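You operate a simulated robot arm through the tools that you are given. There is no shell and no other tool. Be economical: measure what you need, move in short steps, check, and stop when the job is done.

Carry out the task below with a simulated two-armed robot. There is one attempt and no reset: what you move stays moved.

TASK
Pick up the carton labelled "Leaf feed" from the top of the narrow table with one hand, pass it to the other hand and put it on the third shelf from the bottom of the blue rack. Set down upright: carton.

Only the result counts: the job must be done as asked and must still hold three seconds after the hand-in. Knocking over, shifting, dropping, spilling or breaking anything else fails it.

THE ROBOT
Two 7-joint arms with two-finger parallel grippers on one trunk, on a base that drives. Base frame: it is fixed to the floor where the robot stands at the start and does not move with it; the origin is under the middle of the robot, x ahead of it, y to its left, z up. Units: mm, rad, N and s.
The left shoulder is at the start at [30, 119, 960], the right one opposite. With the tool pointing down near the work surface each hand reaches from about 280 to 680 mm from the robot's upright axis, wherever it stands, measured 20 degrees to its own side. Places, roughly: third shelf of the blue rack [2800, -3500, 1200]. Payload 3.43 kg a hand.
The tool frame of a hand sits at the grasp point between the pads (the TCP): z along the fingers, y along the line on which they close. The tips reach 30 mm beyond it. Largest opening 94 mm; finger width 28, thickness 10; the body of the gripper, 50 by 96 mm, starts 55 mm behind the TCP.
Orientation is that of the tool frame in the base frame, as a unit quaternion [w, x, y, z]. With the fingers straight down and closing along the base's y, the tool's x points along the base's -x, its y along +y and its z along -z.

THE INTERFACE
- The arms move only by the tool move_arm. It takes "left_commands", "right_commands" or both (then of equal length, played together; a hand with none holds still); each is a list of rows, each a list of 7 numbers: the turn, a rotation vector about the base's x, y, z in rad, then the shift along the base's x, y, z in mm, then the gripper command, from -1 (shut) to 1 (fully open), values between in proportion. In form: [[rx, ry, rz, tx, ty, tz, fingers], ...]. A call has 1 to 10 rows; each row shifts and turns the commanded pose from where the row before left it. Rows are played at 5 a second. More than 50 mm and 0.15 rad between two rows, or a gripper value outside its range, and nothing of the call is played. Where a pose cannot be reached the arm comes as near as it can. A force on the tool above 40 N (or 10 N above the force at the start of the call, whichever is more), or a blocked arm, ends the call early, and 0.2 s more pass. The fingers move at their own pace (about 72 mm/s each) and stop on an object; they squeeze with about 34 N. The grip force told is the motor's: it shows also when the fingers shut on nothing. Time passes only in rows, and 0.2 s behind the last, so rows that do not move let the fingers close. It gives the time, the measured TCP pose, the force on the tool (base axes), the opening and the grip force at its end, in the units of the frame above (readings bear some noise), with the torque about the TCP (base axes, N m) and any sound that the robot's microphone picked up.
- Cameras (640 x 400 px; columns grow to the right, rows downward): "scene" is now at [40, 22.3, 1660.3]; the picture's right is [0.32, -0.95, 0.00], its down [-0.77, -0.26, -0.59] and it looks along [0.56, 0.19, -0.81] (base axes); focal length 274 px, centre (320, 200). "left" rides on the left gripper at [76, -14, -103] in its tool frame; the picture's right is [0.18, 0.98, 0.00], its down [-0.75, 0.14, -0.64] and it looks along [-0.63, 0.12, 0.77] (tool axes); focal length 243 px, centre (320, 200). "right" rides on the right gripper at [76, 14, -103] in its tool frame; the picture's right is [-0.18, 0.98, 0.00], its down [-0.75, -0.14, -0.64] and it looks along [-0.63, -0.12, 0.77] (tool axes); focal length 243 px, centre (320, 200). There is no depth. A picture from a camera that has moved, and an enlarged one, comes with that camera's place and axes in the base frame and with its lens.
- grab_frame(camera): a new picture of that camera. No time passes.
- slide_trunk(by): slides the trunk up (or, below 0, down) by that many mm; the arms and the scene camera ride with it, the base frame stays. It gives what a move gives, with no picture.
- base_move(legs): drives the robot by 1 to 6 legs, each [ahead, turn to the left] in mm and rad, along the robot's own axes; the way and the turn of a leg run together, so that a leg with both is an arc; at most 1500 mm and 3.142 rad a leg. The arms and the cameras ride along, it lands a little off, and it stops where it bumps. It gives what a move gives.
- aim_head(pan, tilt): turns the head with the scene camera to pan (to the left, within 2.496 rad either way) and tilt (down, from -0.506 to 1.204), counted from straight ahead of the robot. It gives what a move gives.
- enlarge(camera, box): a new picture of the part [left, top, right, bottom] of that camera's present view, enlarged. No time passes.
- sign_off(): hands the job in; it is judged then, once.

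Work in short steps. Places have to be worked out from the pictures, the camera data and where the tool is seen: move nearer, look again, correct. Check each grasp and each placing, and mend what went wrong. You have 120 turns and 88 pictures in all, those below and enlarged ones among them. Open the grippers and draw the arms clear of the work before you hand the job in, unless the task says otherwise; then end with one line.

The tools are called after "Call:" as name(argument=value, ...) on one line, values as JSON. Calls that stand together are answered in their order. move_arm: Moves the arms, as the interface text tells. Its arguments: {"type":"object","properties":{"left_commands":{"type":"array","items":{"type":"array","items":{"type":"number"}}},"right_commands":{"type":"array","items":{"type":"array","items":{"type":"number"}}}},"required":[]} The other tools are called the same way: slide_trunk (by) slides the trunk up or down; base_move (legs) drives the base; aim_head (pan, tilt) turns the head that bears the scene camera; grab_frame (camera) takes a picture; enlarge (camera, box) takes an enlarged picture of a part of a camera's view; sign_off () hands the job in.

At the start:

```text
t: 0.0
left_ee_pos: [477.1, 301.0, 1050.8]
left_orientation: [0.0, 0.002, 1.0, 0.0]
left_force: [0.3, -0.2, -0.3]
left_moment: [0.02, -0.03, -0.02]
left_width: 93.9
left_gripper_force: 0.0
right_ee_pos: [360.0, -54.5, 1030.4]
right_orientation: [0.0, 0.001, 1.0, 0.0]
right_force: [-0.5, -1.1, 0.4]
right_moment: [-0.03, 0.01, 0.0]
right_width: 94.0
right_gripper_force: 0.1
trunk travel left (down, up): [-225.0, 185.0]
robot x, y, heading: [1.0, 1.8, 0.001]
head pan, tilt: [0.328, 0.942]
```

scene: 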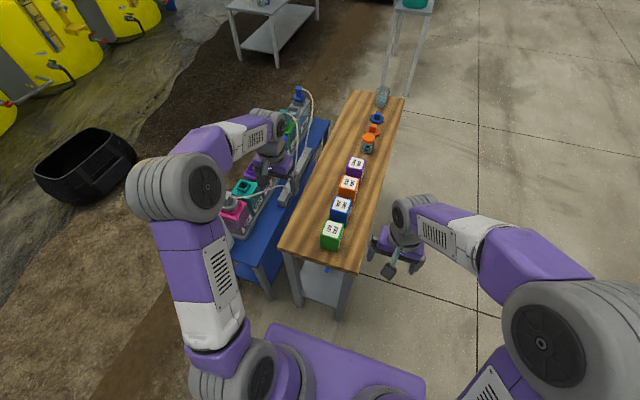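
right: 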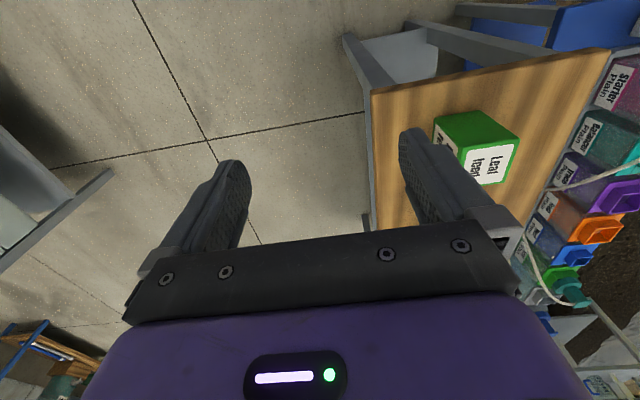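
left: 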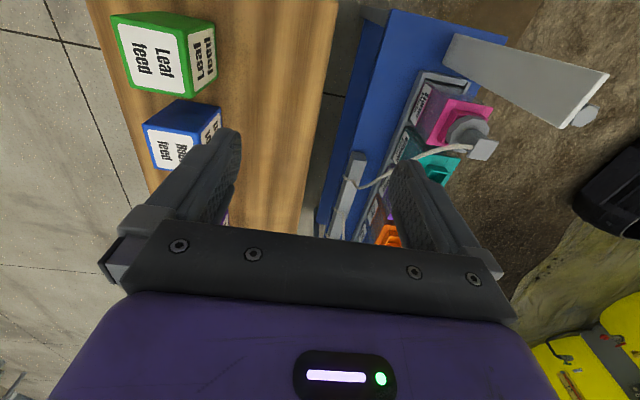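

I'll look closer at the green carton on the narrow table to find its shape and place.

Call:
enlarge(camera="scene", box=[260, 140, 420, 280])

Call:
enlarge(camera="left", box=[80, 0, 260, 180])

Call:
enlarge(camera="right", box=[340, 60, 640, 260])

```text
2.86 times, centred on (340, 210) of scene
camera zoom: at [40.0, 22.3, 1660.3], right [0.32, -0.95, 0.0], down [-0.77, -0.26, -0.59], along [0.56, 0.19, -0.81], focal length 782 px, centre (263, 171)
```

zoom: 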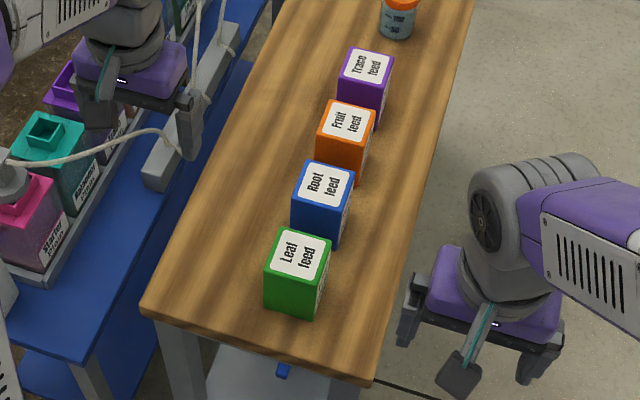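

```text
2.22 times, centred on (170, 90) of left
camera zoom: at [401.4, 286.2, 1153.3], right [-0.18, 0.98, 0.0], down [0.75, 0.14, 0.64], along [0.63, 0.12, -0.77], focal length 539 px, centre (653, 444)
```

zoom: 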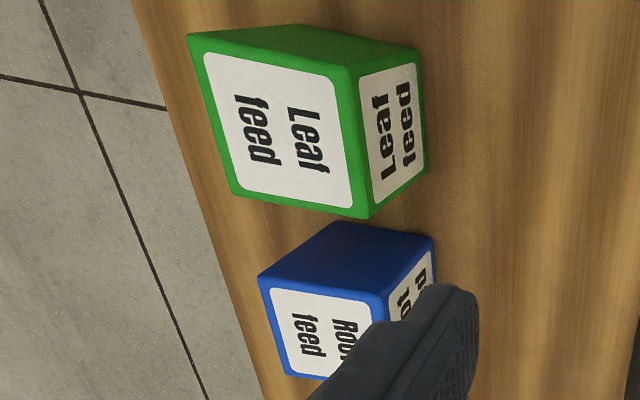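

```text
2.00 times, centred on (490, 160) of right
camera zoom: at [283.6, -40.8, 1133.0], right [0.19, 0.98, 0.0], down [0.75, -0.14, 0.64], along [0.63, -0.12, -0.77], focal length 485 px, centre (-20, 280)
```

zoom: 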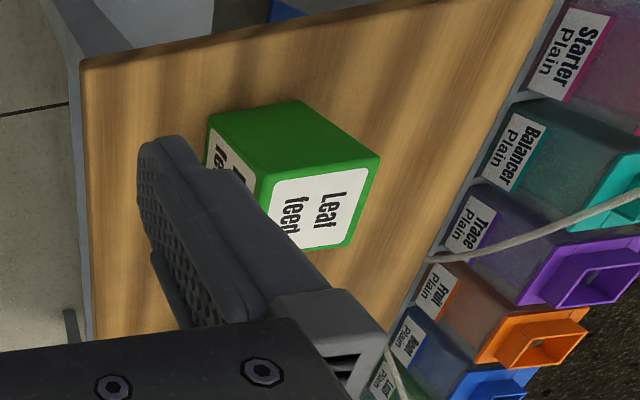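

The carton is about 63×63×87 mm, with its top centre near [481, 132, 872] and the table top at about z 785. I move the open left hand above it and check.

Call:
move_arm(left_commands=[[0, 0, 0, 1, -42, 0, 1], [0, 0, 0, 1, -42, 0, 1], [0, 0, 0, 1, -42, 0, 1], [0, 0, 0, 1, -43, 0, 1], [0, 0, 0, 0, 0, -40, 1], [0, 0, 0, 0, 0, -40, 1], [0, 0, 0, 0, 0, -20, 1], [0, 0, 0, 0, 0, 0, 1]])

Call:
grab_frame(camera="left")

Call:
enlarge(camera="scene", box=[260, 140, 420, 280])

```text
t: 1.8
left_ee_pos: [482.0, 132.6, 950.6]
left_orientation: [0.0, 0.001, 1.0, 0.0]
left_force: [0.3, 0.5, 0.3]
left_moment: [0.02, -0.02, 0.0]
left_width: 94.0
left_gripper_force: 0.0
right_ee_pos: [359.5, -55.0, 1030.2]
right_orientation: [0.0, 0.002, 1.0, -0.001]
right_force: [-0.1, 0.1, -0.1]
right_moment: [0.0, -0.04, 0.0]
right_width: 93.9
right_gripper_force: 0.0
trunk travel left (down, up): [-225.0, 185.0]
robot x, y, heading: [0.7, -1.5, -0.001]
head pan, tilt: [0.328, 0.942]
```

```text
81 pictures are left
camera left: at [406.8, 117.3, 1053.2], right [-0.18, 0.98, 0.0], down [0.75, 0.14, 0.64], along [0.63, 0.12, -0.77], focal length 243 px, centre (320, 200)
```

left: 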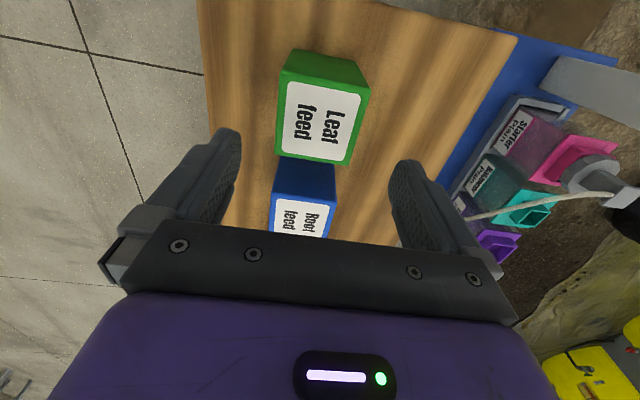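

```text
2.86 times, centred on (340, 210) of scene
camera zoom: at [39.7, 22.2, 1660.4], right [0.32, -0.95, 0.0], down [-0.77, -0.26, -0.59], along [0.56, 0.19, -0.81], focal length 782 px, centre (263, 171)
```

zoom: 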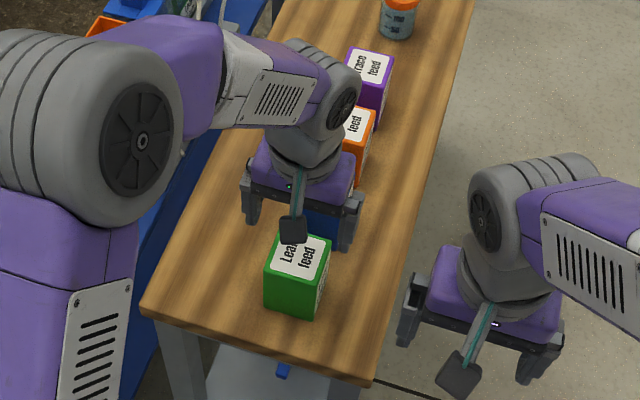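

The hand is centred over the carton to within about 2 mm. I descend about 98 mm so the TCP sits 20 mm below the top, then close.

Call:
move_arm(left_commands=[[0, 0, 0, 0, -1.5, -40, 1], [0, 0, 0, 0, 0, -30, 1], [0, 0, 0, 0, 0, -28, 1], [0, 0, 0, 0, 0, 0, 1], [0, 0, 0, 0, 0, 0, -1], [0, 0, 0, 0, 0, 0, -1], [0, 0, 0, 0, 0, 0, -1], [0, 0, 0, 0, 0, 0, -1]])

Call:
grab_frame(camera="left")

```text
t: 3.6
left_ee_pos: [481.0, 131.1, 854.1]
left_orientation: [0.0, 0.001, 1.0, 0.0]
left_force: [-1.3, -0.6, -0.3]
left_moment: [0.08, -0.07, -0.02]
left_width: 69.2
left_gripper_force: 34.2
right_ee_pos: [359.5, -54.8, 1029.6]
right_orientation: [0.0, 0.001, 1.0, 0.0]
right_force: [-0.5, 0.0, 0.1]
right_moment: [0.0, 0.0, 0.01]
right_width: 93.7
right_gripper_force: 0.0
trunk travel left (down, up): [-225.0, 185.0]
robot x, y, heading: [-2.5, 2.9, -0.002]
head pan, tilt: [0.328, 0.942]
```

```text
79 pictures are left
camera left: at [405.6, 116.5, 955.8], right [-0.18, 0.98, 0.0], down [0.75, 0.14, 0.64], along [0.63, 0.12, -0.77], focal length 243 px, centre (320, 200)
```

left: 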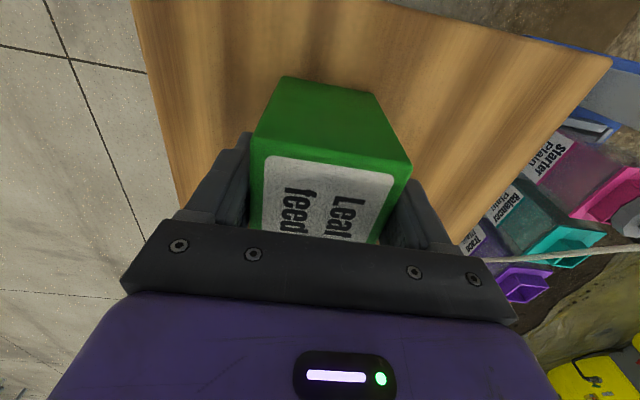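

The grip is firm at 69 mm opening and 34 N. I lift straight up and check.

Call:
move_arm(left_commands=[[0, 0, 0, 0, 0, 10, -1], [0, 0, 0, 0, 0, 30, -1], [0, 0, 0, 0, 0, 40, -1], [0, 0, 0, 0, 0, 40, -1], [0, 0, 0, 0, 0, 40, -1], [0, 0, 0, 0, 0, 40, -1], [0, 0, 0, 0, 0, 0, -1]])

Call:
grab_frame(camera="left")

Call:
grab_frame(camera="scene")

```text
t: 5.2
left_ee_pos: [483.0, 130.7, 1052.1]
left_orientation: [0.0, 0.002, 1.0, 0.0]
left_force: [-0.3, 0.2, -3.4]
left_moment: [-0.02, 0.03, -0.01]
left_width: 69.1
left_gripper_force: 34.0
right_ee_pos: [360.0, -55.6, 1028.9]
right_orientation: [0.0, 0.002, 1.0, 0.0]
right_force: [-0.4, -0.3, 0.4]
right_moment: [0.0, -0.01, -0.03]
right_width: 93.7
right_gripper_force: 0.0
trunk travel left (down, up): [-225.0, 185.0]
robot x, y, heading: [1.0, 1.7, -0.004]
head pan, tilt: [0.328, 0.942]
```

```text
78 pictures are left
camera left: at [406.6, 115.1, 1155.4], right [-0.18, 0.98, 0.0], down [0.75, 0.14, 0.64], along [0.63, 0.12, -0.77], focal length 243 px, centre (320, 200)
```

left: 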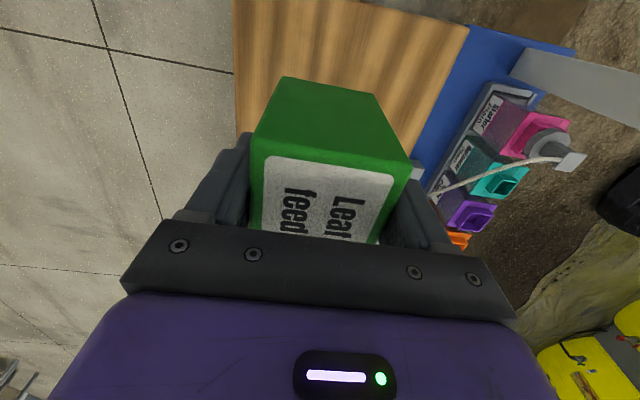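

```text
77 pictures are left
camera scene: at [40.8, 22.4, 1660.3], right [0.32, -0.95, 0.0], down [-0.77, -0.26, -0.59], along [0.56, 0.19, -0.81], focal length 274 px, centre (320, 200)
```

scene: 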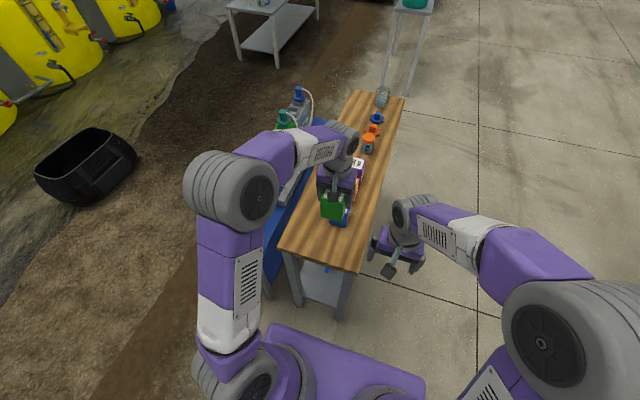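

The carton is held and clear. Before driving, I look around for a path and find the blue rack.

Call:
aim_head(pan=-0.9, tilt=0.25)

Call:
grab_frame(camera="scene")

Call:
aim_head(pan=-2.2, tilt=0.6)

Call:
grab_frame(camera="scene")

```text
t: 6.6
left_ee_pos: [482.8, 129.7, 1053.1]
left_orientation: [0.0, 0.002, 1.0, 0.0]
left_force: [0.1, 0.1, -3.5]
left_moment: [-0.02, 0.01, 0.0]
left_width: 69.3
left_gripper_force: 33.8
right_ee_pos: [360.0, -56.0, 1030.3]
right_orientation: [0.0, 0.002, 1.0, -0.001]
right_force: [0.0, 0.0, -0.2]
right_moment: [0.02, 0.0, -0.01]
right_width: 94.1
right_gripper_force: 0.0
trunk travel left (down, up): [-225.0, 185.0]
robot x, y, heading: [4.3, -3.0, 0.0]
head pan, tilt: [-0.901, 0.25]
```

```text
76 pictures are left
camera scene: at [29.1, -74.3, 1720.4], right [-0.78, -0.62, 0.0], down [-0.15, 0.19, -0.97], along [0.6, -0.76, -0.25], focal length 274 px, centre (320, 200)
```

scene: 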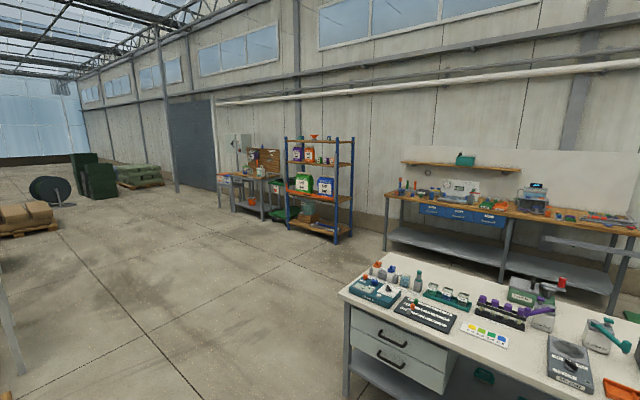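

```text
t: 8.1
left_ee_pos: [481.4, 130.3, 1051.2]
left_orientation: [0.0, 0.002, 1.0, 0.0]
left_force: [0.3, -0.2, -2.9]
left_moment: [0.01, 0.0, 0.03]
left_width: 69.1
left_gripper_force: 33.8
right_ee_pos: [358.7, -55.9, 1029.4]
right_orientation: [0.0, 0.002, 1.0, 0.0]
right_force: [-0.7, 0.3, 0.1]
right_moment: [0.0, 0.01, 0.01]
right_width: 94.0
right_gripper_force: 0.0
trunk travel left (down, up): [-225.0, 185.0]
robot x, y, heading: [3.6, 1.4, -0.002]
head pan, tilt: [-2.201, 0.6]
```

```text
75 pictures are left
camera scene: at [-81.0, -72.6, 1688.2], right [-0.81, 0.59, 0.0], down [0.33, 0.46, -0.83], along [-0.49, -0.67, -0.56], focal length 274 px, centre (320, 200)
```

scene: 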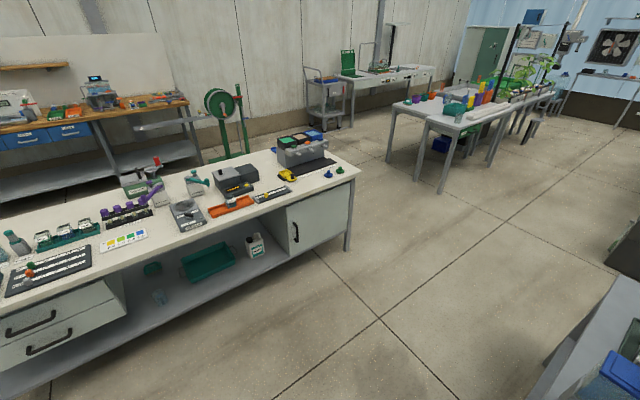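

The rack stands at the wall, and its third shelf holds a purple and an orange carton. I do the handover first: I rotate the right hand to point left (+y), closing along x, while keeping it clear of the left hand.

Call:
move_arm(right_commands=[[0.0863, 0.0863, -0.0863, 3, -15, 3, 1], [0.0863, 0.0863, -0.0863, 3, -15, 3, 1], [0.0863, 0.0863, -0.0863, 3, -15, 3, 1], [0.0863, 0.0863, -0.0863, 3, -15, 3, 1], [0.0863, 0.0863, -0.0863, 3, -15, 3, 1], [0.0863, 0.0863, -0.0863, 3, -15, 3, 1], [0.0863, 0.0863, -0.0863, 3, -15, 3, 1], [0, 0, 0, 0, 0, 0, 1]])

Call:
aim_head(pan=0.0, tilt=0.9)

Call:
grab_frame(camera="scene")

```text
t: 9.9
left_ee_pos: [481.5, 130.4, 1052.4]
left_orientation: [0.0, 0.002, 1.0, 0.0]
left_force: [0.4, -0.5, -4.5]
left_moment: [-0.01, -0.01, -0.01]
left_width: 69.2
left_gripper_force: 34.1
right_ee_pos: [381.7, -160.7, 1050.9]
right_orientation: [-0.289, 0.29, 0.866, 0.288]
right_force: [0.7, 0.0, 0.6]
right_moment: [0.04, 0.01, 0.0]
right_width: 93.7
right_gripper_force: 0.0
trunk travel left (down, up): [-225.0, 185.0]
robot x, y, heading: [1.7, 0.0, -0.001]
head pan, tilt: [-2.201, 0.6]
```

```text
t: 12.0
left_ee_pos: [482.5, 130.1, 1052.3]
left_orientation: [0.0, 0.002, 1.0, 0.0]
left_force: [-0.6, 0.3, -3.7]
left_moment: [0.02, -0.01, 0.01]
left_width: 69.5
left_gripper_force: 34.2
right_ee_pos: [381.0, -159.6, 1050.9]
right_orientation: [-0.289, 0.29, 0.866, 0.287]
right_force: [0.3, 0.5, 0.8]
right_moment: [-0.01, 0.02, 0.02]
right_width: 93.9
right_gripper_force: 0.1
trunk travel left (down, up): [-225.0, 185.0]
robot x, y, heading: [0.3, 0.9, -0.002]
head pan, tilt: [0.0, 0.901]
```

```text
74 pictures are left
camera scene: at [46.5, -1.2, 1663.4], right [0.0, -1.0, 0.0], down [-0.78, 0.0, -0.62], along [0.62, 0.0, -0.78], focal length 274 px, centre (320, 200)
```

scene: 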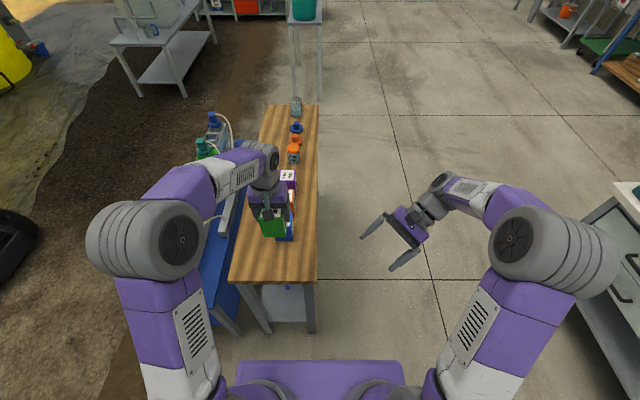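

Rotation tracks well. I finish turning the right hand and bring the carton slightly toward the middle.

Call:
move_arm(right_commands=[[0.0863, 0.0863, -0.0863, 5, -2, 0, 1], [0.0863, 0.0863, -0.0863, 5, -2, 0, 1], [0.0863, 0.0863, -0.0863, 5, -2, 0, 1], [0.0863, 0.0863, -0.0863, 5, -2, 0, 1], [0.0863, 0.0863, -0.0863, 5, -2, 0, 1], [0.0863, 0.0863, -0.0863, 5, -2, 0, 1], [0.0863, 0.0863, -0.0863, 5, -2, 0, 1], [0, 0, 0, 0, 0, 0, 1]], left_commands=[[0, 0, 0, -6, -5, 4, -1], [0, 0, 0, -6, -5, 4, -1], [0, 0, 0, -6, -5, 4, -1], [0, 0, 0, -6, -5, 4, -1], [0, 0, 0, -6, -5, 4, -1], [0, 0, 0, -6, -5, 4, -1], [0, 0, 0, -6, -5, 4, -1], [0, 0, 0, 0, 0, 0, -1]])

Call:
grab_frame(camera="right")

Call:
grab_frame(camera="scene")

```text
t: 13.8
left_ee_pos: [440.2, 95.7, 1079.2]
left_orientation: [0.0, 0.001, 1.0, 0.001]
left_force: [0.1, 0.5, -3.1]
left_moment: [0.03, -0.02, 0.01]
left_width: 69.1
left_gripper_force: 33.7
right_ee_pos: [416.3, -173.3, 1049.6]
right_orientation: [-0.501, 0.501, 0.499, 0.499]
right_force: [-0.4, -0.2, 0.2]
right_moment: [0.04, -0.04, 0.01]
right_width: 93.8
right_gripper_force: 0.1
trunk travel left (down, up): [-225.0, 185.0]
robot x, y, heading: [-0.5, 0.1, 0.0]
head pan, tilt: [0.0, 0.901]
```

```text
73 pictures are left
camera right: at [431.2, -276.3, 1127.9], right [0.98, 0.0, -0.19], down [-0.14, -0.64, -0.75], along [-0.12, 0.77, -0.63], focal length 243 px, centre (320, 200)
```

right: 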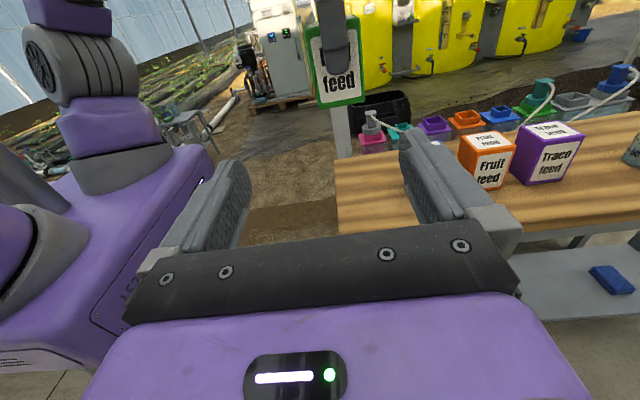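

```text
72 pictures are left
camera scene: at [46.7, -0.8, 1663.4], right [0.0, -1.0, 0.0], down [-0.78, 0.0, -0.62], along [0.62, 0.0, -0.78], focal length 274 px, centre (320, 200)
```

scene: 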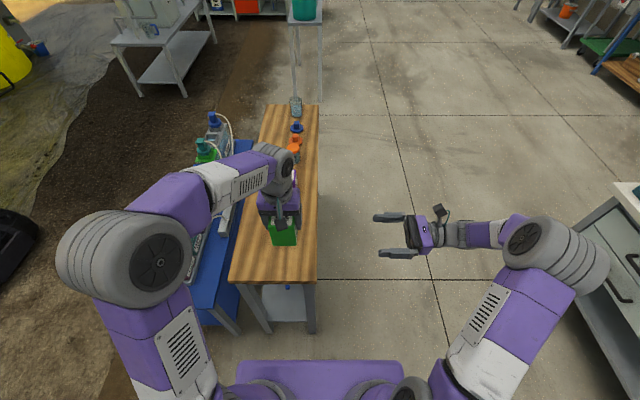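

The carton's bottom is at about z 1009 and its centre near x 438, y 96. I align the right hand in x and z, advance most of the way, and check.

Call:
move_arm(right_commands=[[0, 0, 0, 11, 10, -2, 1], [0, 0, 0, 11, 20, -2, 1], [0, 0, 0, 0, 40, 0, 1], [0, 0, 0, 0, 40, 0, 1], [0, 0, 0, 0, 40, 0, 1], [0, 0, 0, 0, 20, 0, 1], [0, 0, 0, 0, 0, 0, 1]])

Call:
grab_frame(camera="right")

Call:
enlarge(camera="scene", box=[220, 160, 480, 320])

```text
t: 15.4
left_ee_pos: [439.5, 94.2, 1079.4]
left_orientation: [0.0, 0.002, 1.0, -0.001]
left_force: [-0.7, 0.4, -2.8]
left_moment: [-0.01, -0.01, 0.01]
left_width: 69.3
left_gripper_force: 34.3
right_ee_pos: [437.1, -3.7, 1046.8]
right_orientation: [0.501, -0.5, -0.5, -0.499]
right_force: [0.7, -0.5, 0.4]
right_moment: [-0.01, 0.01, -0.02]
right_width: 93.8
right_gripper_force: 0.1
trunk travel left (down, up): [-225.0, 185.0]
robot x, y, heading: [3.6, 1.4, -0.004]
head pan, tilt: [0.0, 0.901]
```

```text
71 pictures are left
camera right: at [452.3, -106.5, 1123.3], right [0.98, 0.0, -0.19], down [-0.14, -0.64, -0.75], along [-0.12, 0.77, -0.63], focal length 243 px, centre (320, 200)
```

right: 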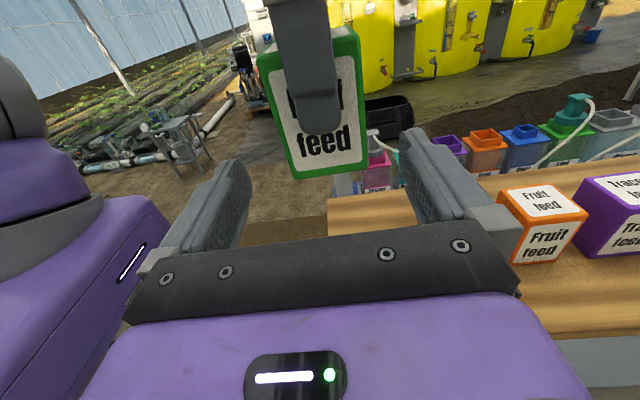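

```text
2.46 times, centred on (350, 240) of scene
camera zoom: at [46.5, -1.3, 1663.4], right [0.0, -1.0, 0.0], down [-0.78, 0.0, -0.62], along [0.62, 0.0, -0.78], focal length 674 px, centre (246, 102)
```

zoom: 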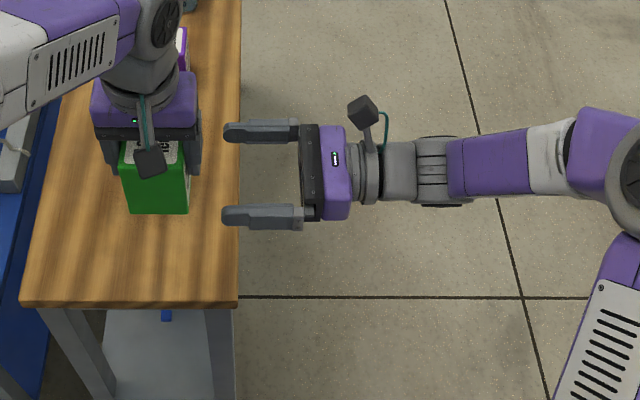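

The carton is centred at x≈438, aligned with the right hand. I advance 88 mm and close the right hand.

Call:
move_arm(right_commands=[[0, 0, 0, 0, 30, 0, 1], [0, 0, 0, 0, 30, 0, 1], [0, 0, 0, 0, 28, 0, 1], [0, 0, 0, 0, 0, 0, 1], [0, 0, 0, 0, 0, 0, -1], [0, 0, 0, 0, 0, 0, -1], [0, 0, 0, 0, 0, 0, -1], [0, 0, 0, 0, 0, 0, -1]])

Call:
grab_frame(camera="right")

Call:
enlarge(camera="scene", box=[220, 160, 380, 260])

```text
t: 17.2
left_ee_pos: [439.4, 95.4, 1079.9]
left_orientation: [0.0, 0.002, 1.0, 0.0]
left_force: [-6.7, -4.0, -1.7]
left_moment: [0.14, 0.09, 0.29]
left_width: 69.4
left_gripper_force: 33.5
right_ee_pos: [439.1, 84.1, 1047.5]
right_orientation: [-0.501, 0.5, 0.501, 0.499]
right_force: [6.8, 4.4, -0.3]
right_moment: [-0.27, 0.07, -0.36]
right_width: 69.1
right_gripper_force: 34.0
trunk travel left (down, up): [-225.0, 185.0]
robot x, y, heading: [2.3, -2.4, -0.007]
head pan, tilt: [0.0, 0.901]
```

```text
69 pictures are left
camera right: at [453.4, -18.4, 1124.5], right [0.98, 0.0, -0.19], down [-0.14, -0.64, -0.75], along [-0.12, 0.76, -0.63], focal length 243 px, centre (320, 200)
```

right: 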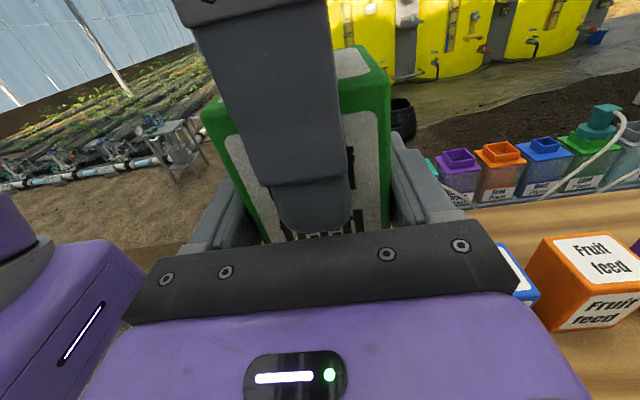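

```text
4.00 times, centred on (300, 210) of scene
camera zoom: at [46.5, -1.2, 1663.4], right [0.0, -1.0, 0.0], down [-0.78, 0.0, -0.62], along [0.62, 0.0, -0.78], focal length 1095 px, centre (400, 160)
```

zoom: 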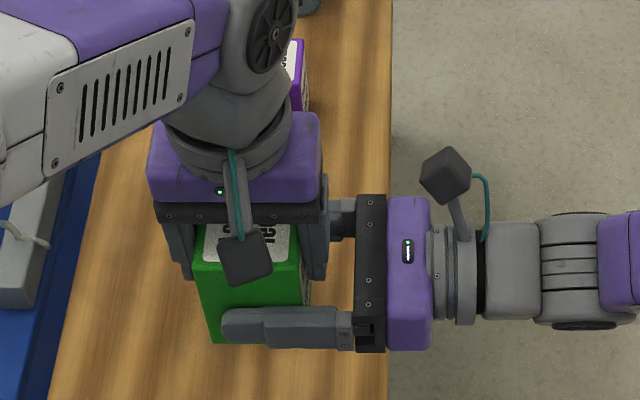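

Both hands grip the carton. I open the left hand partway to about 82 mm to stay clear of the right palm, then raise it in small steps.

Call:
move_arm(left_commands=[[0, 0, 0, 0, 0, 0, 0.75], [0, 0, 0, 0, 0, 0, 0.75], [0, 0, 0, 0, 0, 0, 0.75]])

Call:
move_arm(left_commands=[[0, 0, 0, 0, 0, 15, 0.75], [0, 0, 0, 0, 0, 25, 0.75], [0, 0, 0, 0, 0, 30, 0.75], [0, 0, 0, 0, 0, 40, 0.75], [0, 0, 0, 0, 0, 0, 0.75]])

Call:
grab_frame(camera="right")

Call:
grab_frame(camera="scene")

```text
t: 18.0
left_ee_pos: [439.8, 95.5, 1080.3]
left_orientation: [0.0, 0.002, 1.0, 0.0]
left_force: [0.7, -0.6, 0.5]
left_moment: [-0.01, 0.01, 0.04]
left_width: 82.3
left_gripper_force: 0.1
right_ee_pos: [437.7, 84.5, 1046.5]
right_orientation: [-0.501, 0.501, 0.501, 0.498]
right_force: [-0.3, -0.2, 0.6]
right_moment: [-0.04, 0.0, -0.03]
right_width: 69.1
right_gripper_force: 33.9
trunk travel left (down, up): [-225.0, 185.0]
robot x, y, heading: [-1.0, -0.3, -0.0]
head pan, tilt: [0.0, 0.901]
```

```text
t: 19.2
left_ee_pos: [439.5, 94.8, 1190.0]
left_orientation: [-0.001, 0.002, 1.0, 0.0]
left_force: [0.6, -0.3, 1.2]
left_moment: [-0.01, 0.01, -0.01]
left_width: 82.2
left_gripper_force: 0.1
right_ee_pos: [437.6, 84.3, 1046.6]
right_orientation: [-0.5, 0.501, 0.5, 0.498]
right_force: [-0.5, 0.7, -0.1]
right_moment: [-0.03, -0.01, -0.04]
right_width: 69.0
right_gripper_force: 34.3
trunk travel left (down, up): [-225.0, 185.0]
robot x, y, heading: [-3.7, 3.1, -0.002]
head pan, tilt: [0.0, 0.901]
```

```text
67 pictures are left
camera right: at [453.3, -18.2, 1124.4], right [0.98, 0.0, -0.19], down [-0.14, -0.64, -0.75], along [-0.12, 0.77, -0.63], focal length 243 px, centre (320, 200)
```

right: 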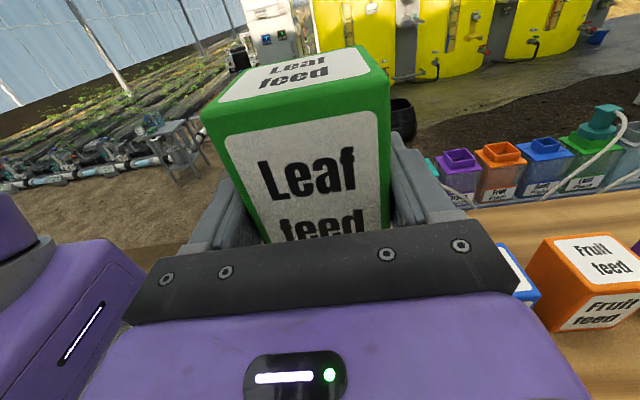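

```text
66 pictures are left
camera scene: at [46.7, -1.1, 1663.4], right [0.0, -1.0, 0.0], down [-0.78, 0.0, -0.62], along [0.62, 0.0, -0.78], focal length 274 px, centre (320, 200)
```

scene: 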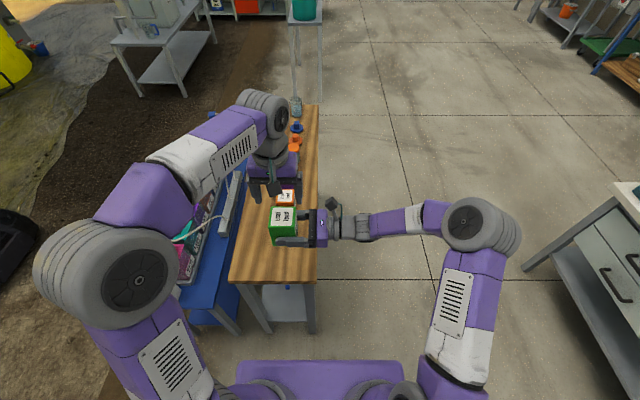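

The handover succeeded. Now I turn the right hand to point forward while drawing it back to the right, and draw the left hand back and out.

Call:
move_arm(right_commands=[[0, 0, 0, 0, -30, 0, -1], [0, 0, 0, 0, -30, 0, -1], [0, 0, -0.14, 4, -25, 2, -1], [0, 0, -0.14, 4, -25, 2, -1], [0, 0, -0.14, 4, -25, 2, -1], [0, 0, -0.14, 4, -25, 2, -1], [0, 0, -0.14, 4, -25, 2, -1], [0, 0, 0, 0, 0, 0, -1]], left_commands=[[0, 0, 0, 0, 0, 0, 0.75], [0, 0, 0, 0, 20, 0, 0.75], [0, 0, 0, -10, 25, -10, 0.75], [0, 0, 0, -15, 25, -10, 0.75], [0, 0, 0, -15, 25, -10, 0.75], [0, 0, 0, -20, 25, -10, 0.75], [0, 0, 0, -20, 25, -10, 0.75], [0, 0, 0, -20, 25, -10, 0.75]])

Call:
move_arm(right_commands=[[0, 0, -0.145, 4, 0, 2, -1], [0, 0, -0.145, 4, 0, 2, -1], [0, 0, -0.145, 4, 0, 2, -1], [0, 0, -0.145, 4, 0, 2, -1], [0, 0, -0.145, 4, 0, 2, -1], [0, 0, -0.145, 4, 0, 2, -1], [0, 0, 0, 0, 0, 0, -1]])

Call:
grab_frame(camera="scene")

Call:
grab_frame(camera="right")

```text
t: 21.0
left_ee_pos: [338.6, 265.8, 1131.5]
left_orientation: [0.0, 0.003, 1.0, 0.001]
left_force: [-0.6, -0.1, 1.0]
left_moment: [-0.01, -0.02, 0.01]
left_width: 82.4
left_gripper_force: 0.1
right_ee_pos: [455.5, -100.1, 1058.3]
right_orientation: [-0.299, 0.643, 0.299, 0.639]
right_force: [-0.1, 0.1, -3.4]
right_moment: [-0.01, 0.06, 0.02]
right_width: 69.2
right_gripper_force: 34.1
trunk travel left (down, up): [-225.0, 185.0]
robot x, y, heading: [1.4, -1.0, 0.007]
head pan, tilt: [0.0, 0.901]
```

```text
t: 22.6
left_ee_pos: [338.5, 265.6, 1131.7]
left_orientation: [-0.001, 0.002, 1.0, 0.0]
left_force: [-1.2, -0.2, -0.3]
left_moment: [0.03, 0.04, -0.01]
left_width: 82.4
left_gripper_force: 0.0
right_ee_pos: [477.6, -183.8, 1085.1]
right_orientation: [-0.042, 0.712, 0.049, 0.7]
right_force: [0.3, -0.1, -3.3]
right_moment: [0.02, 0.02, 0.0]
right_width: 69.4
right_gripper_force: 33.9
right hand out of reach, approached as far as the arm can: row 5, 6
trunk travel left (down, up): [-225.0, 185.0]
robot x, y, heading: [-0.6, -1.6, 0.002]
head pan, tilt: [0.0, 0.901]
```

```text
65 pictures are left
camera scene: at [46.5, -1.7, 1663.4], right [0.0, -1.0, 0.0], down [-0.78, 0.0, -0.62], along [0.62, 0.0, -0.78], focal length 274 px, centre (320, 200)
```

scene: 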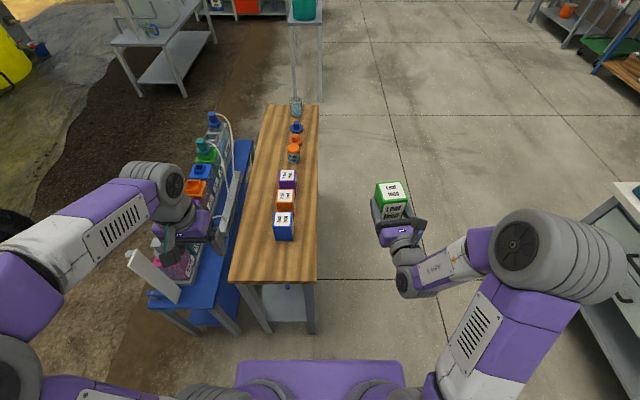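

```text
64 pictures are left
camera right: at [380.2, -210.0, 1164.3], right [0.12, -0.98, -0.18], down [-0.67, 0.05, -0.74], along [0.74, 0.21, -0.64], focal length 243 px, centre (320, 200)
```

right: 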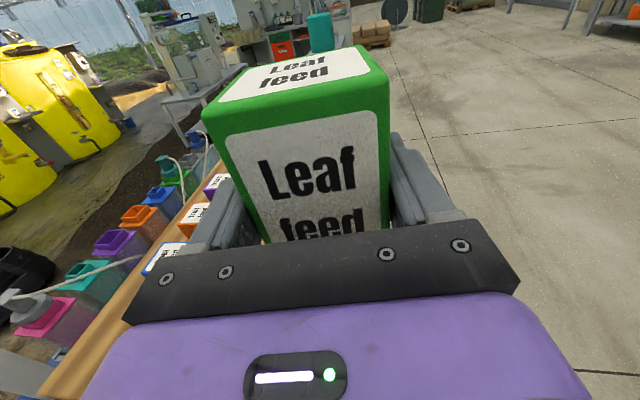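

The right hand holds the carton pointing forward. I back off 150 mm and drive into the open corridor between the narrow table and the white table on the right.

Call:
base_move(legs=[[-150, 0], [0, -1.571], [570, 0], [0, 1.571]])

Call:
aim_head(pan=-0.8, tilt=0.35)

Call:
grab_frame(camera="scene")

```text
t: 34.4
left_ee_pos: [191.4, -308.3, 1130.9]
left_orientation: [0.0, 0.003, 1.0, 0.0]
left_force: [-0.6, 0.2, 0.3]
left_moment: [-0.02, 0.03, -0.02]
left_width: 82.5
left_gripper_force: 0.0
right_ee_pos: [331.6, -756.0, 1085.4]
right_orientation: [-0.042, 0.711, 0.049, 0.7]
right_force: [0.1, 0.5, -3.1]
right_moment: [-0.02, 0.04, 0.02]
right_width: 69.3
right_gripper_force: 34.1
trunk travel left (down, up): [-225.0, 185.0]
robot x, y, heading: [-148.0, -569.9, 0.0]
head pan, tilt: [0.0, 0.901]
```

```text
t: 35.5
left_ee_pos: [191.2, -308.7, 1131.9]
left_orientation: [0.001, 0.002, 1.0, 0.0]
left_force: [-0.2, 0.0, -0.2]
left_moment: [0.01, 0.0, 0.0]
left_width: 82.0
left_gripper_force: 0.1
right_ee_pos: [331.8, -758.1, 1084.6]
right_orientation: [-0.041, 0.712, 0.048, 0.7]
right_force: [0.8, -0.2, -3.5]
right_moment: [0.01, 0.05, 0.04]
right_width: 69.4
right_gripper_force: 34.2
trunk travel left (down, up): [-225.0, 185.0]
robot x, y, heading: [-148.9, -570.9, -0.001]
head pan, tilt: [-0.799, 0.351]
```

```text
63 pictures are left
camera scene: at [-112.0, -641.9, 1710.9], right [-0.72, -0.7, 0.0], down [-0.24, 0.25, -0.94], along [0.65, -0.67, -0.34], focal length 274 px, centre (320, 200)
```

scene: 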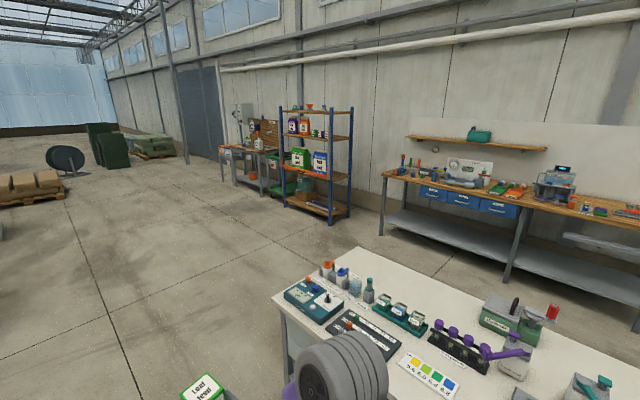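

The path ahead is clear. The right elbow is near the white table edge, so I veer slightly left while driving forward, then turn toward the rack.

Call:
base_move(legs=[[0, 0.1], [1450, 0], [0, -1.1]])

Call:
aim_head(pan=0.0, tilt=0.3)

Call:
grab_frame(camera="scene")

```text
t: 46.0
left_ee_pos: [1693.7, -581.7, 1131.8]
left_orientation: [0.0, 0.488, 0.873, 0.0]
left_force: [0.0, -0.4, 0.6]
left_moment: [-0.01, 0.02, -0.02]
left_width: 82.5
left_gripper_force: 0.0
right_ee_pos: [1386.8, -937.7, 1085.1]
right_orientation: [0.303, 0.646, -0.303, 0.632]
right_force: [0.6, -0.2, -3.3]
right_moment: [0.04, 0.03, -0.01]
right_width: 69.0
right_gripper_force: 34.4
trunk travel left (down, up): [-225.0, 185.0]
robot x, y, heading: [1291.2, -432.9, -1.016]
head pan, tilt: [-0.799, 0.351]
```

```text
t: 47.2
left_ee_pos: [1693.4, -582.1, 1130.1]
left_orientation: [0.0, 0.488, 0.873, 0.0]
left_force: [1.2, 0.6, -0.4]
left_moment: [0.0, -0.02, -0.04]
left_width: 82.1
left_gripper_force: 0.2
right_ee_pos: [1386.3, -937.3, 1085.3]
right_orientation: [0.304, 0.645, -0.303, 0.632]
right_force: [-0.2, -0.2, -3.6]
right_moment: [0.01, 0.0, 0.0]
right_width: 69.2
right_gripper_force: 33.9
trunk travel left (down, up): [-225.0, 185.0]
robot x, y, heading: [1286.8, -432.9, -1.019]
head pan, tilt: [0.0, 0.3]
```

```text
62 pictures are left
camera scene: at [1323.0, -490.3, 1715.7], right [-0.85, -0.53, 0.0], down [-0.16, 0.25, -0.96], along [0.5, -0.81, -0.3], focal length 274 px, centre (320, 200)
```

scene: 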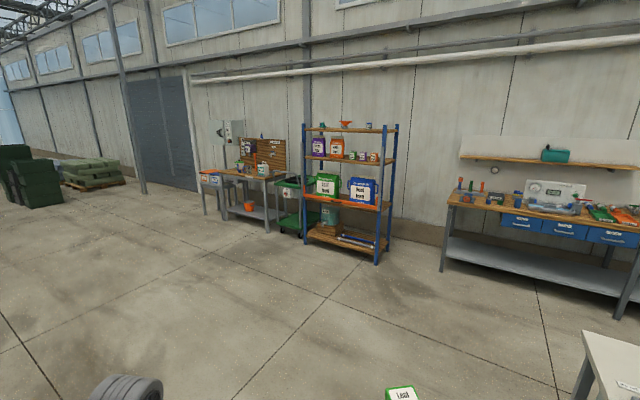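

Call:
enlarge(camera="scene", box=[270, 110, 430, 280])

```text
2.35 times, centred on (350, 195) of scene
camera zoom: at [1323.0, -490.3, 1715.7], right [-0.85, -0.53, 0.0], down [-0.16, 0.25, -0.96], along [0.5, -0.81, -0.3], focal length 644 px, centre (249, 212)
```

zoom: 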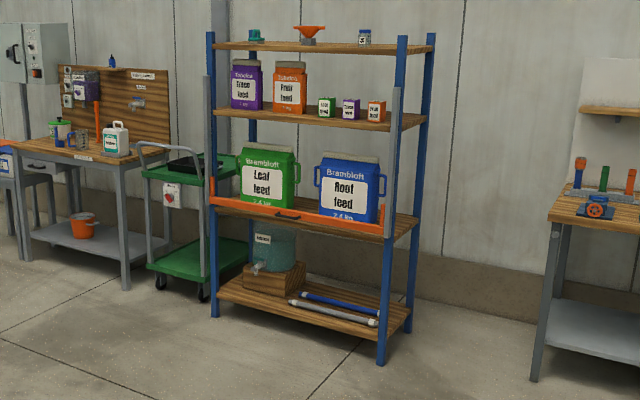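

The third shelf (z≈1215) holds two bags on the left and three small cartons towards the right, and the rack's front is at y≈-3290. I drive to about [2630, -2350], facing the rack, for a closer look.

Call:
base_move(legs=[[0, 0.059], [1500, 0], [840, 0], [0, -0.611]])

Call:
aim_head(pan=0.0, tilt=0.35)

Call:
slide_trunk(by=185)

Call:
grab_frame(camera="scene")

```text
t: 60.5
left_ee_pos: [2941.2, -2594.1, 1131.2]
left_orientation: [0.0, 0.688, 0.726, 0.0]
left_force: [-0.1, -0.2, -0.5]
left_moment: [0.01, -0.04, -0.02]
left_width: 82.3
left_gripper_force: 0.0
right_ee_pos: [2501.8, -2759.3, 1085.2]
right_orientation: [0.451, 0.55, -0.454, 0.537]
right_force: [-0.9, 0.8, -3.6]
right_moment: [0.03, -0.01, -0.02]
right_width: 69.0
right_gripper_force: 34.0
trunk travel left (down, up): [-225.0, 185.0]
robot x, y, heading: [2656.5, -2272.3, -1.514]
head pan, tilt: [0.0, 0.3]
```

```text
t: 61.2
left_ee_pos: [2941.7, -2594.3, 1131.5]
left_orientation: [0.0, 0.688, 0.726, 0.001]
left_force: [0.2, -0.4, 0.7]
left_moment: [0.01, 0.01, -0.01]
left_width: 82.4
left_gripper_force: 0.0
right_ee_pos: [2500.9, -2758.7, 1084.5]
right_orientation: [0.45, 0.551, -0.453, 0.537]
right_force: [-0.3, 0.4, -3.9]
right_moment: [0.04, 0.04, 0.0]
right_width: 69.4
right_gripper_force: 34.2
trunk travel left (down, up): [-225.0, 185.0]
robot x, y, heading: [2659.9, -2273.6, -1.515]
head pan, tilt: [0.0, 0.351]
```

```text
t: 63.2
left_ee_pos: [2940.7, -2595.6, 1316.9]
left_orientation: [0.0, 0.689, 0.725, 0.0]
left_force: [0.7, 0.1, 0.5]
left_moment: [0.01, 0.01, 0.03]
left_width: 82.7
left_gripper_force: 0.0
right_ee_pos: [2502.1, -2759.1, 1269.7]
right_orientation: [0.45, 0.551, -0.453, 0.537]
right_force: [-0.9, 1.1, -2.9]
right_moment: [0.03, -0.01, -0.03]
right_width: 69.4
right_gripper_force: 34.3
trunk travel left (down, up): [-410.0, 0.0]
robot x, y, heading: [2660.1, -2271.4, -1.513]
head pan, tilt: [0.0, 0.351]
```

```text
60 pictures are left
camera scene: at [2661.1, -2336.0, 1895.8], right [-1.0, -0.06, 0.0], down [-0.02, 0.34, -0.94], along [0.05, -0.94, -0.34], focal length 274 px, centre (320, 200)
```

scene: 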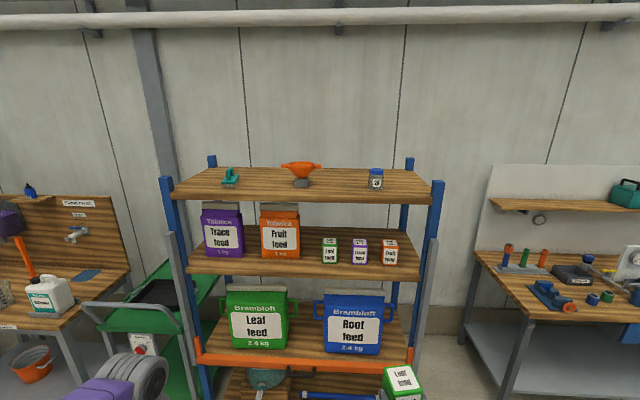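

I zoom in on the third shelf.

Call:
enlarge(camera="scene", box=[160, 150, 450, 300])

```text
2.21 times, centred on (305, 225) of scene
camera zoom: at [2661.1, -2336.0, 1895.8], right [-1.0, -0.06, 0.0], down [-0.02, 0.34, -0.94], along [0.05, -0.94, -0.34], focal length 604 px, centre (353, 145)
```

zoom: 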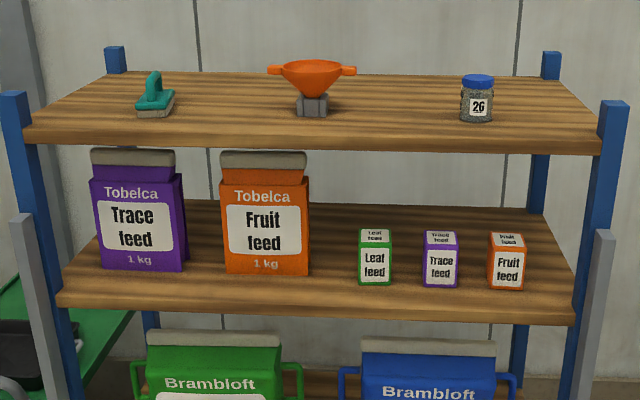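

There is a 100 mm wide gap at the shelf front between the "Fruit feed" bag and the small "Leaf feed" carton, centred near x≈2765, y≈-3363. I move the base to about [2900, -2500], square to the rack.

Call:
base_move(legs=[[0, 0.751], [332, 0], [0, -0.809]])

Call:
move_arm(right_commands=[[0, 0, 0, 0, -25, 0, -1], [0, 0, 0, 0, -25, 0, -1], [0, 0, 0, 0, -25, 0, -1], [0, 0, 0, 0, 0, 0, -1]])

Call:
grab_frame(camera="right")

Call:
grab_frame(camera="scene")

```text
t: 69.5
left_ee_pos: [3151.0, -2845.9, 1316.5]
left_orientation: [0.001, 0.715, 0.7, 0.0]
left_force: [0.1, -0.2, 0.3]
left_moment: [-0.01, -0.05, 0.0]
left_width: 82.4
left_gripper_force: 0.0
right_ee_pos: [2699.9, -2976.3, 1269.3]
right_orientation: [0.47, 0.533, -0.473, 0.521]
right_force: [-0.2, 0.8, -3.1]
right_moment: [0.07, 0.02, -0.01]
right_width: 69.1
right_gripper_force: 33.9
trunk travel left (down, up): [-410.0, 0.0]
robot x, y, heading: [2890.1, -2503.0, -1.587]
head pan, tilt: [0.0, 0.351]
```

```text
t: 70.5
left_ee_pos: [3151.0, -2845.3, 1316.7]
left_orientation: [0.0, 0.715, 0.699, 0.0]
left_force: [0.1, -0.3, -0.1]
left_moment: [-0.01, 0.04, 0.0]
left_width: 82.2
left_gripper_force: 0.0
right_ee_pos: [2695.8, -3052.7, 1272.0]
right_orientation: [0.468, 0.534, -0.472, 0.522]
right_force: [-0.9, -0.5, -2.4]
right_moment: [0.05, 0.01, 0.0]
right_width: 69.0
right_gripper_force: 33.9
right hand out of reach, approached as far as the arm can: row 3
trunk travel left (down, up): [-410.0, 0.0]
robot x, y, heading: [2892.3, -2501.4, -1.59]
head pan, tilt: [0.0, 0.351]
```

```text
58 pictures are left
camera right: at [2670.4, -2954.3, 1350.9], right [-0.98, -0.11, -0.18], down [0.06, 0.67, -0.74], along [0.2, -0.74, -0.65], focal length 243 px, centre (320, 200)
```

right: 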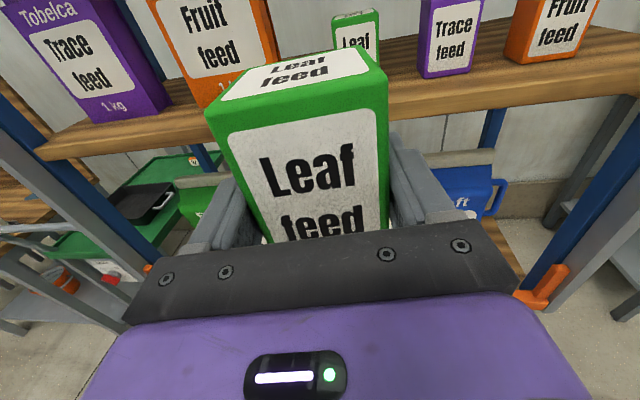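

```text
57 pictures are left
camera scene: at [2891.5, -2566.2, 1896.0], right [-1.0, 0.02, 0.0], down [0.01, 0.34, -0.94], along [-0.02, -0.94, -0.34], focal length 274 px, centre (320, 200)
```

scene: 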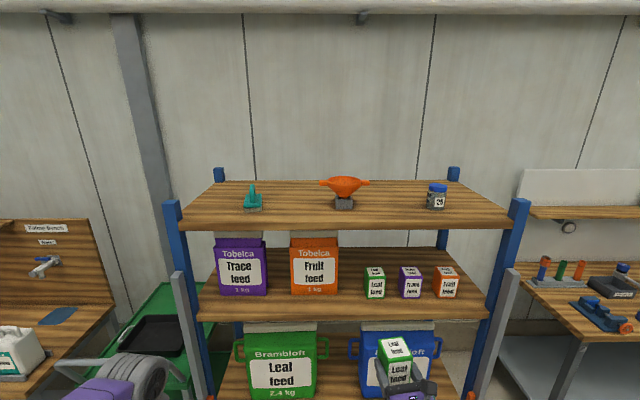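

The carton is upright but yawed about 7°, since the arm's yaw is limited here. I zoom in on the shelf edge to pin down its height and position.

Call:
enlarge(camera="right", box=[330, 0, 640, 190])

Call:
enlarge(camera="scene", box=[190, 220, 520, 400])

```text
2.06 times, centred on (485, 95) of right
camera zoom: at [2670.4, -2954.3, 1350.9], right [-0.98, -0.11, -0.18], down [0.06, 0.67, -0.74], along [0.2, -0.74, -0.65], focal length 501 px, centre (-21, 417)
```

zoom: 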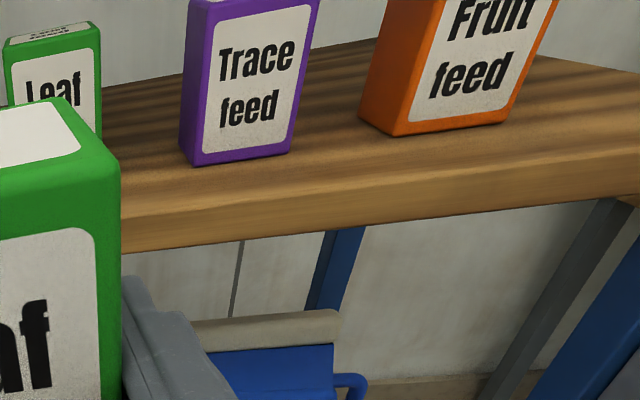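

```text
1.94 times, centred on (355, 310) of scene
camera zoom: at [2891.5, -2566.2, 1896.0], right [-1.0, 0.02, 0.0], down [0.01, 0.34, -0.94], along [-0.02, -0.94, -0.34], focal length 531 px, centre (252, -13)
```

zoom: 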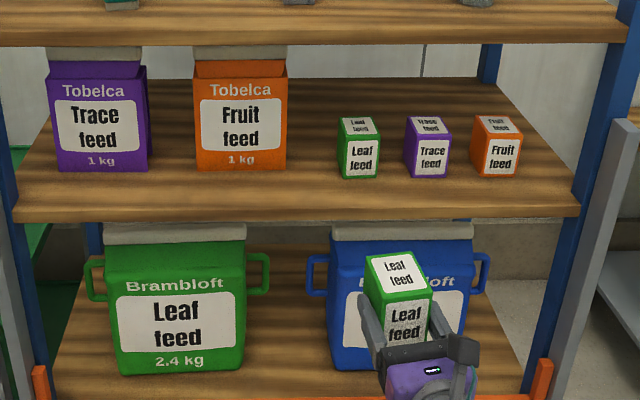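

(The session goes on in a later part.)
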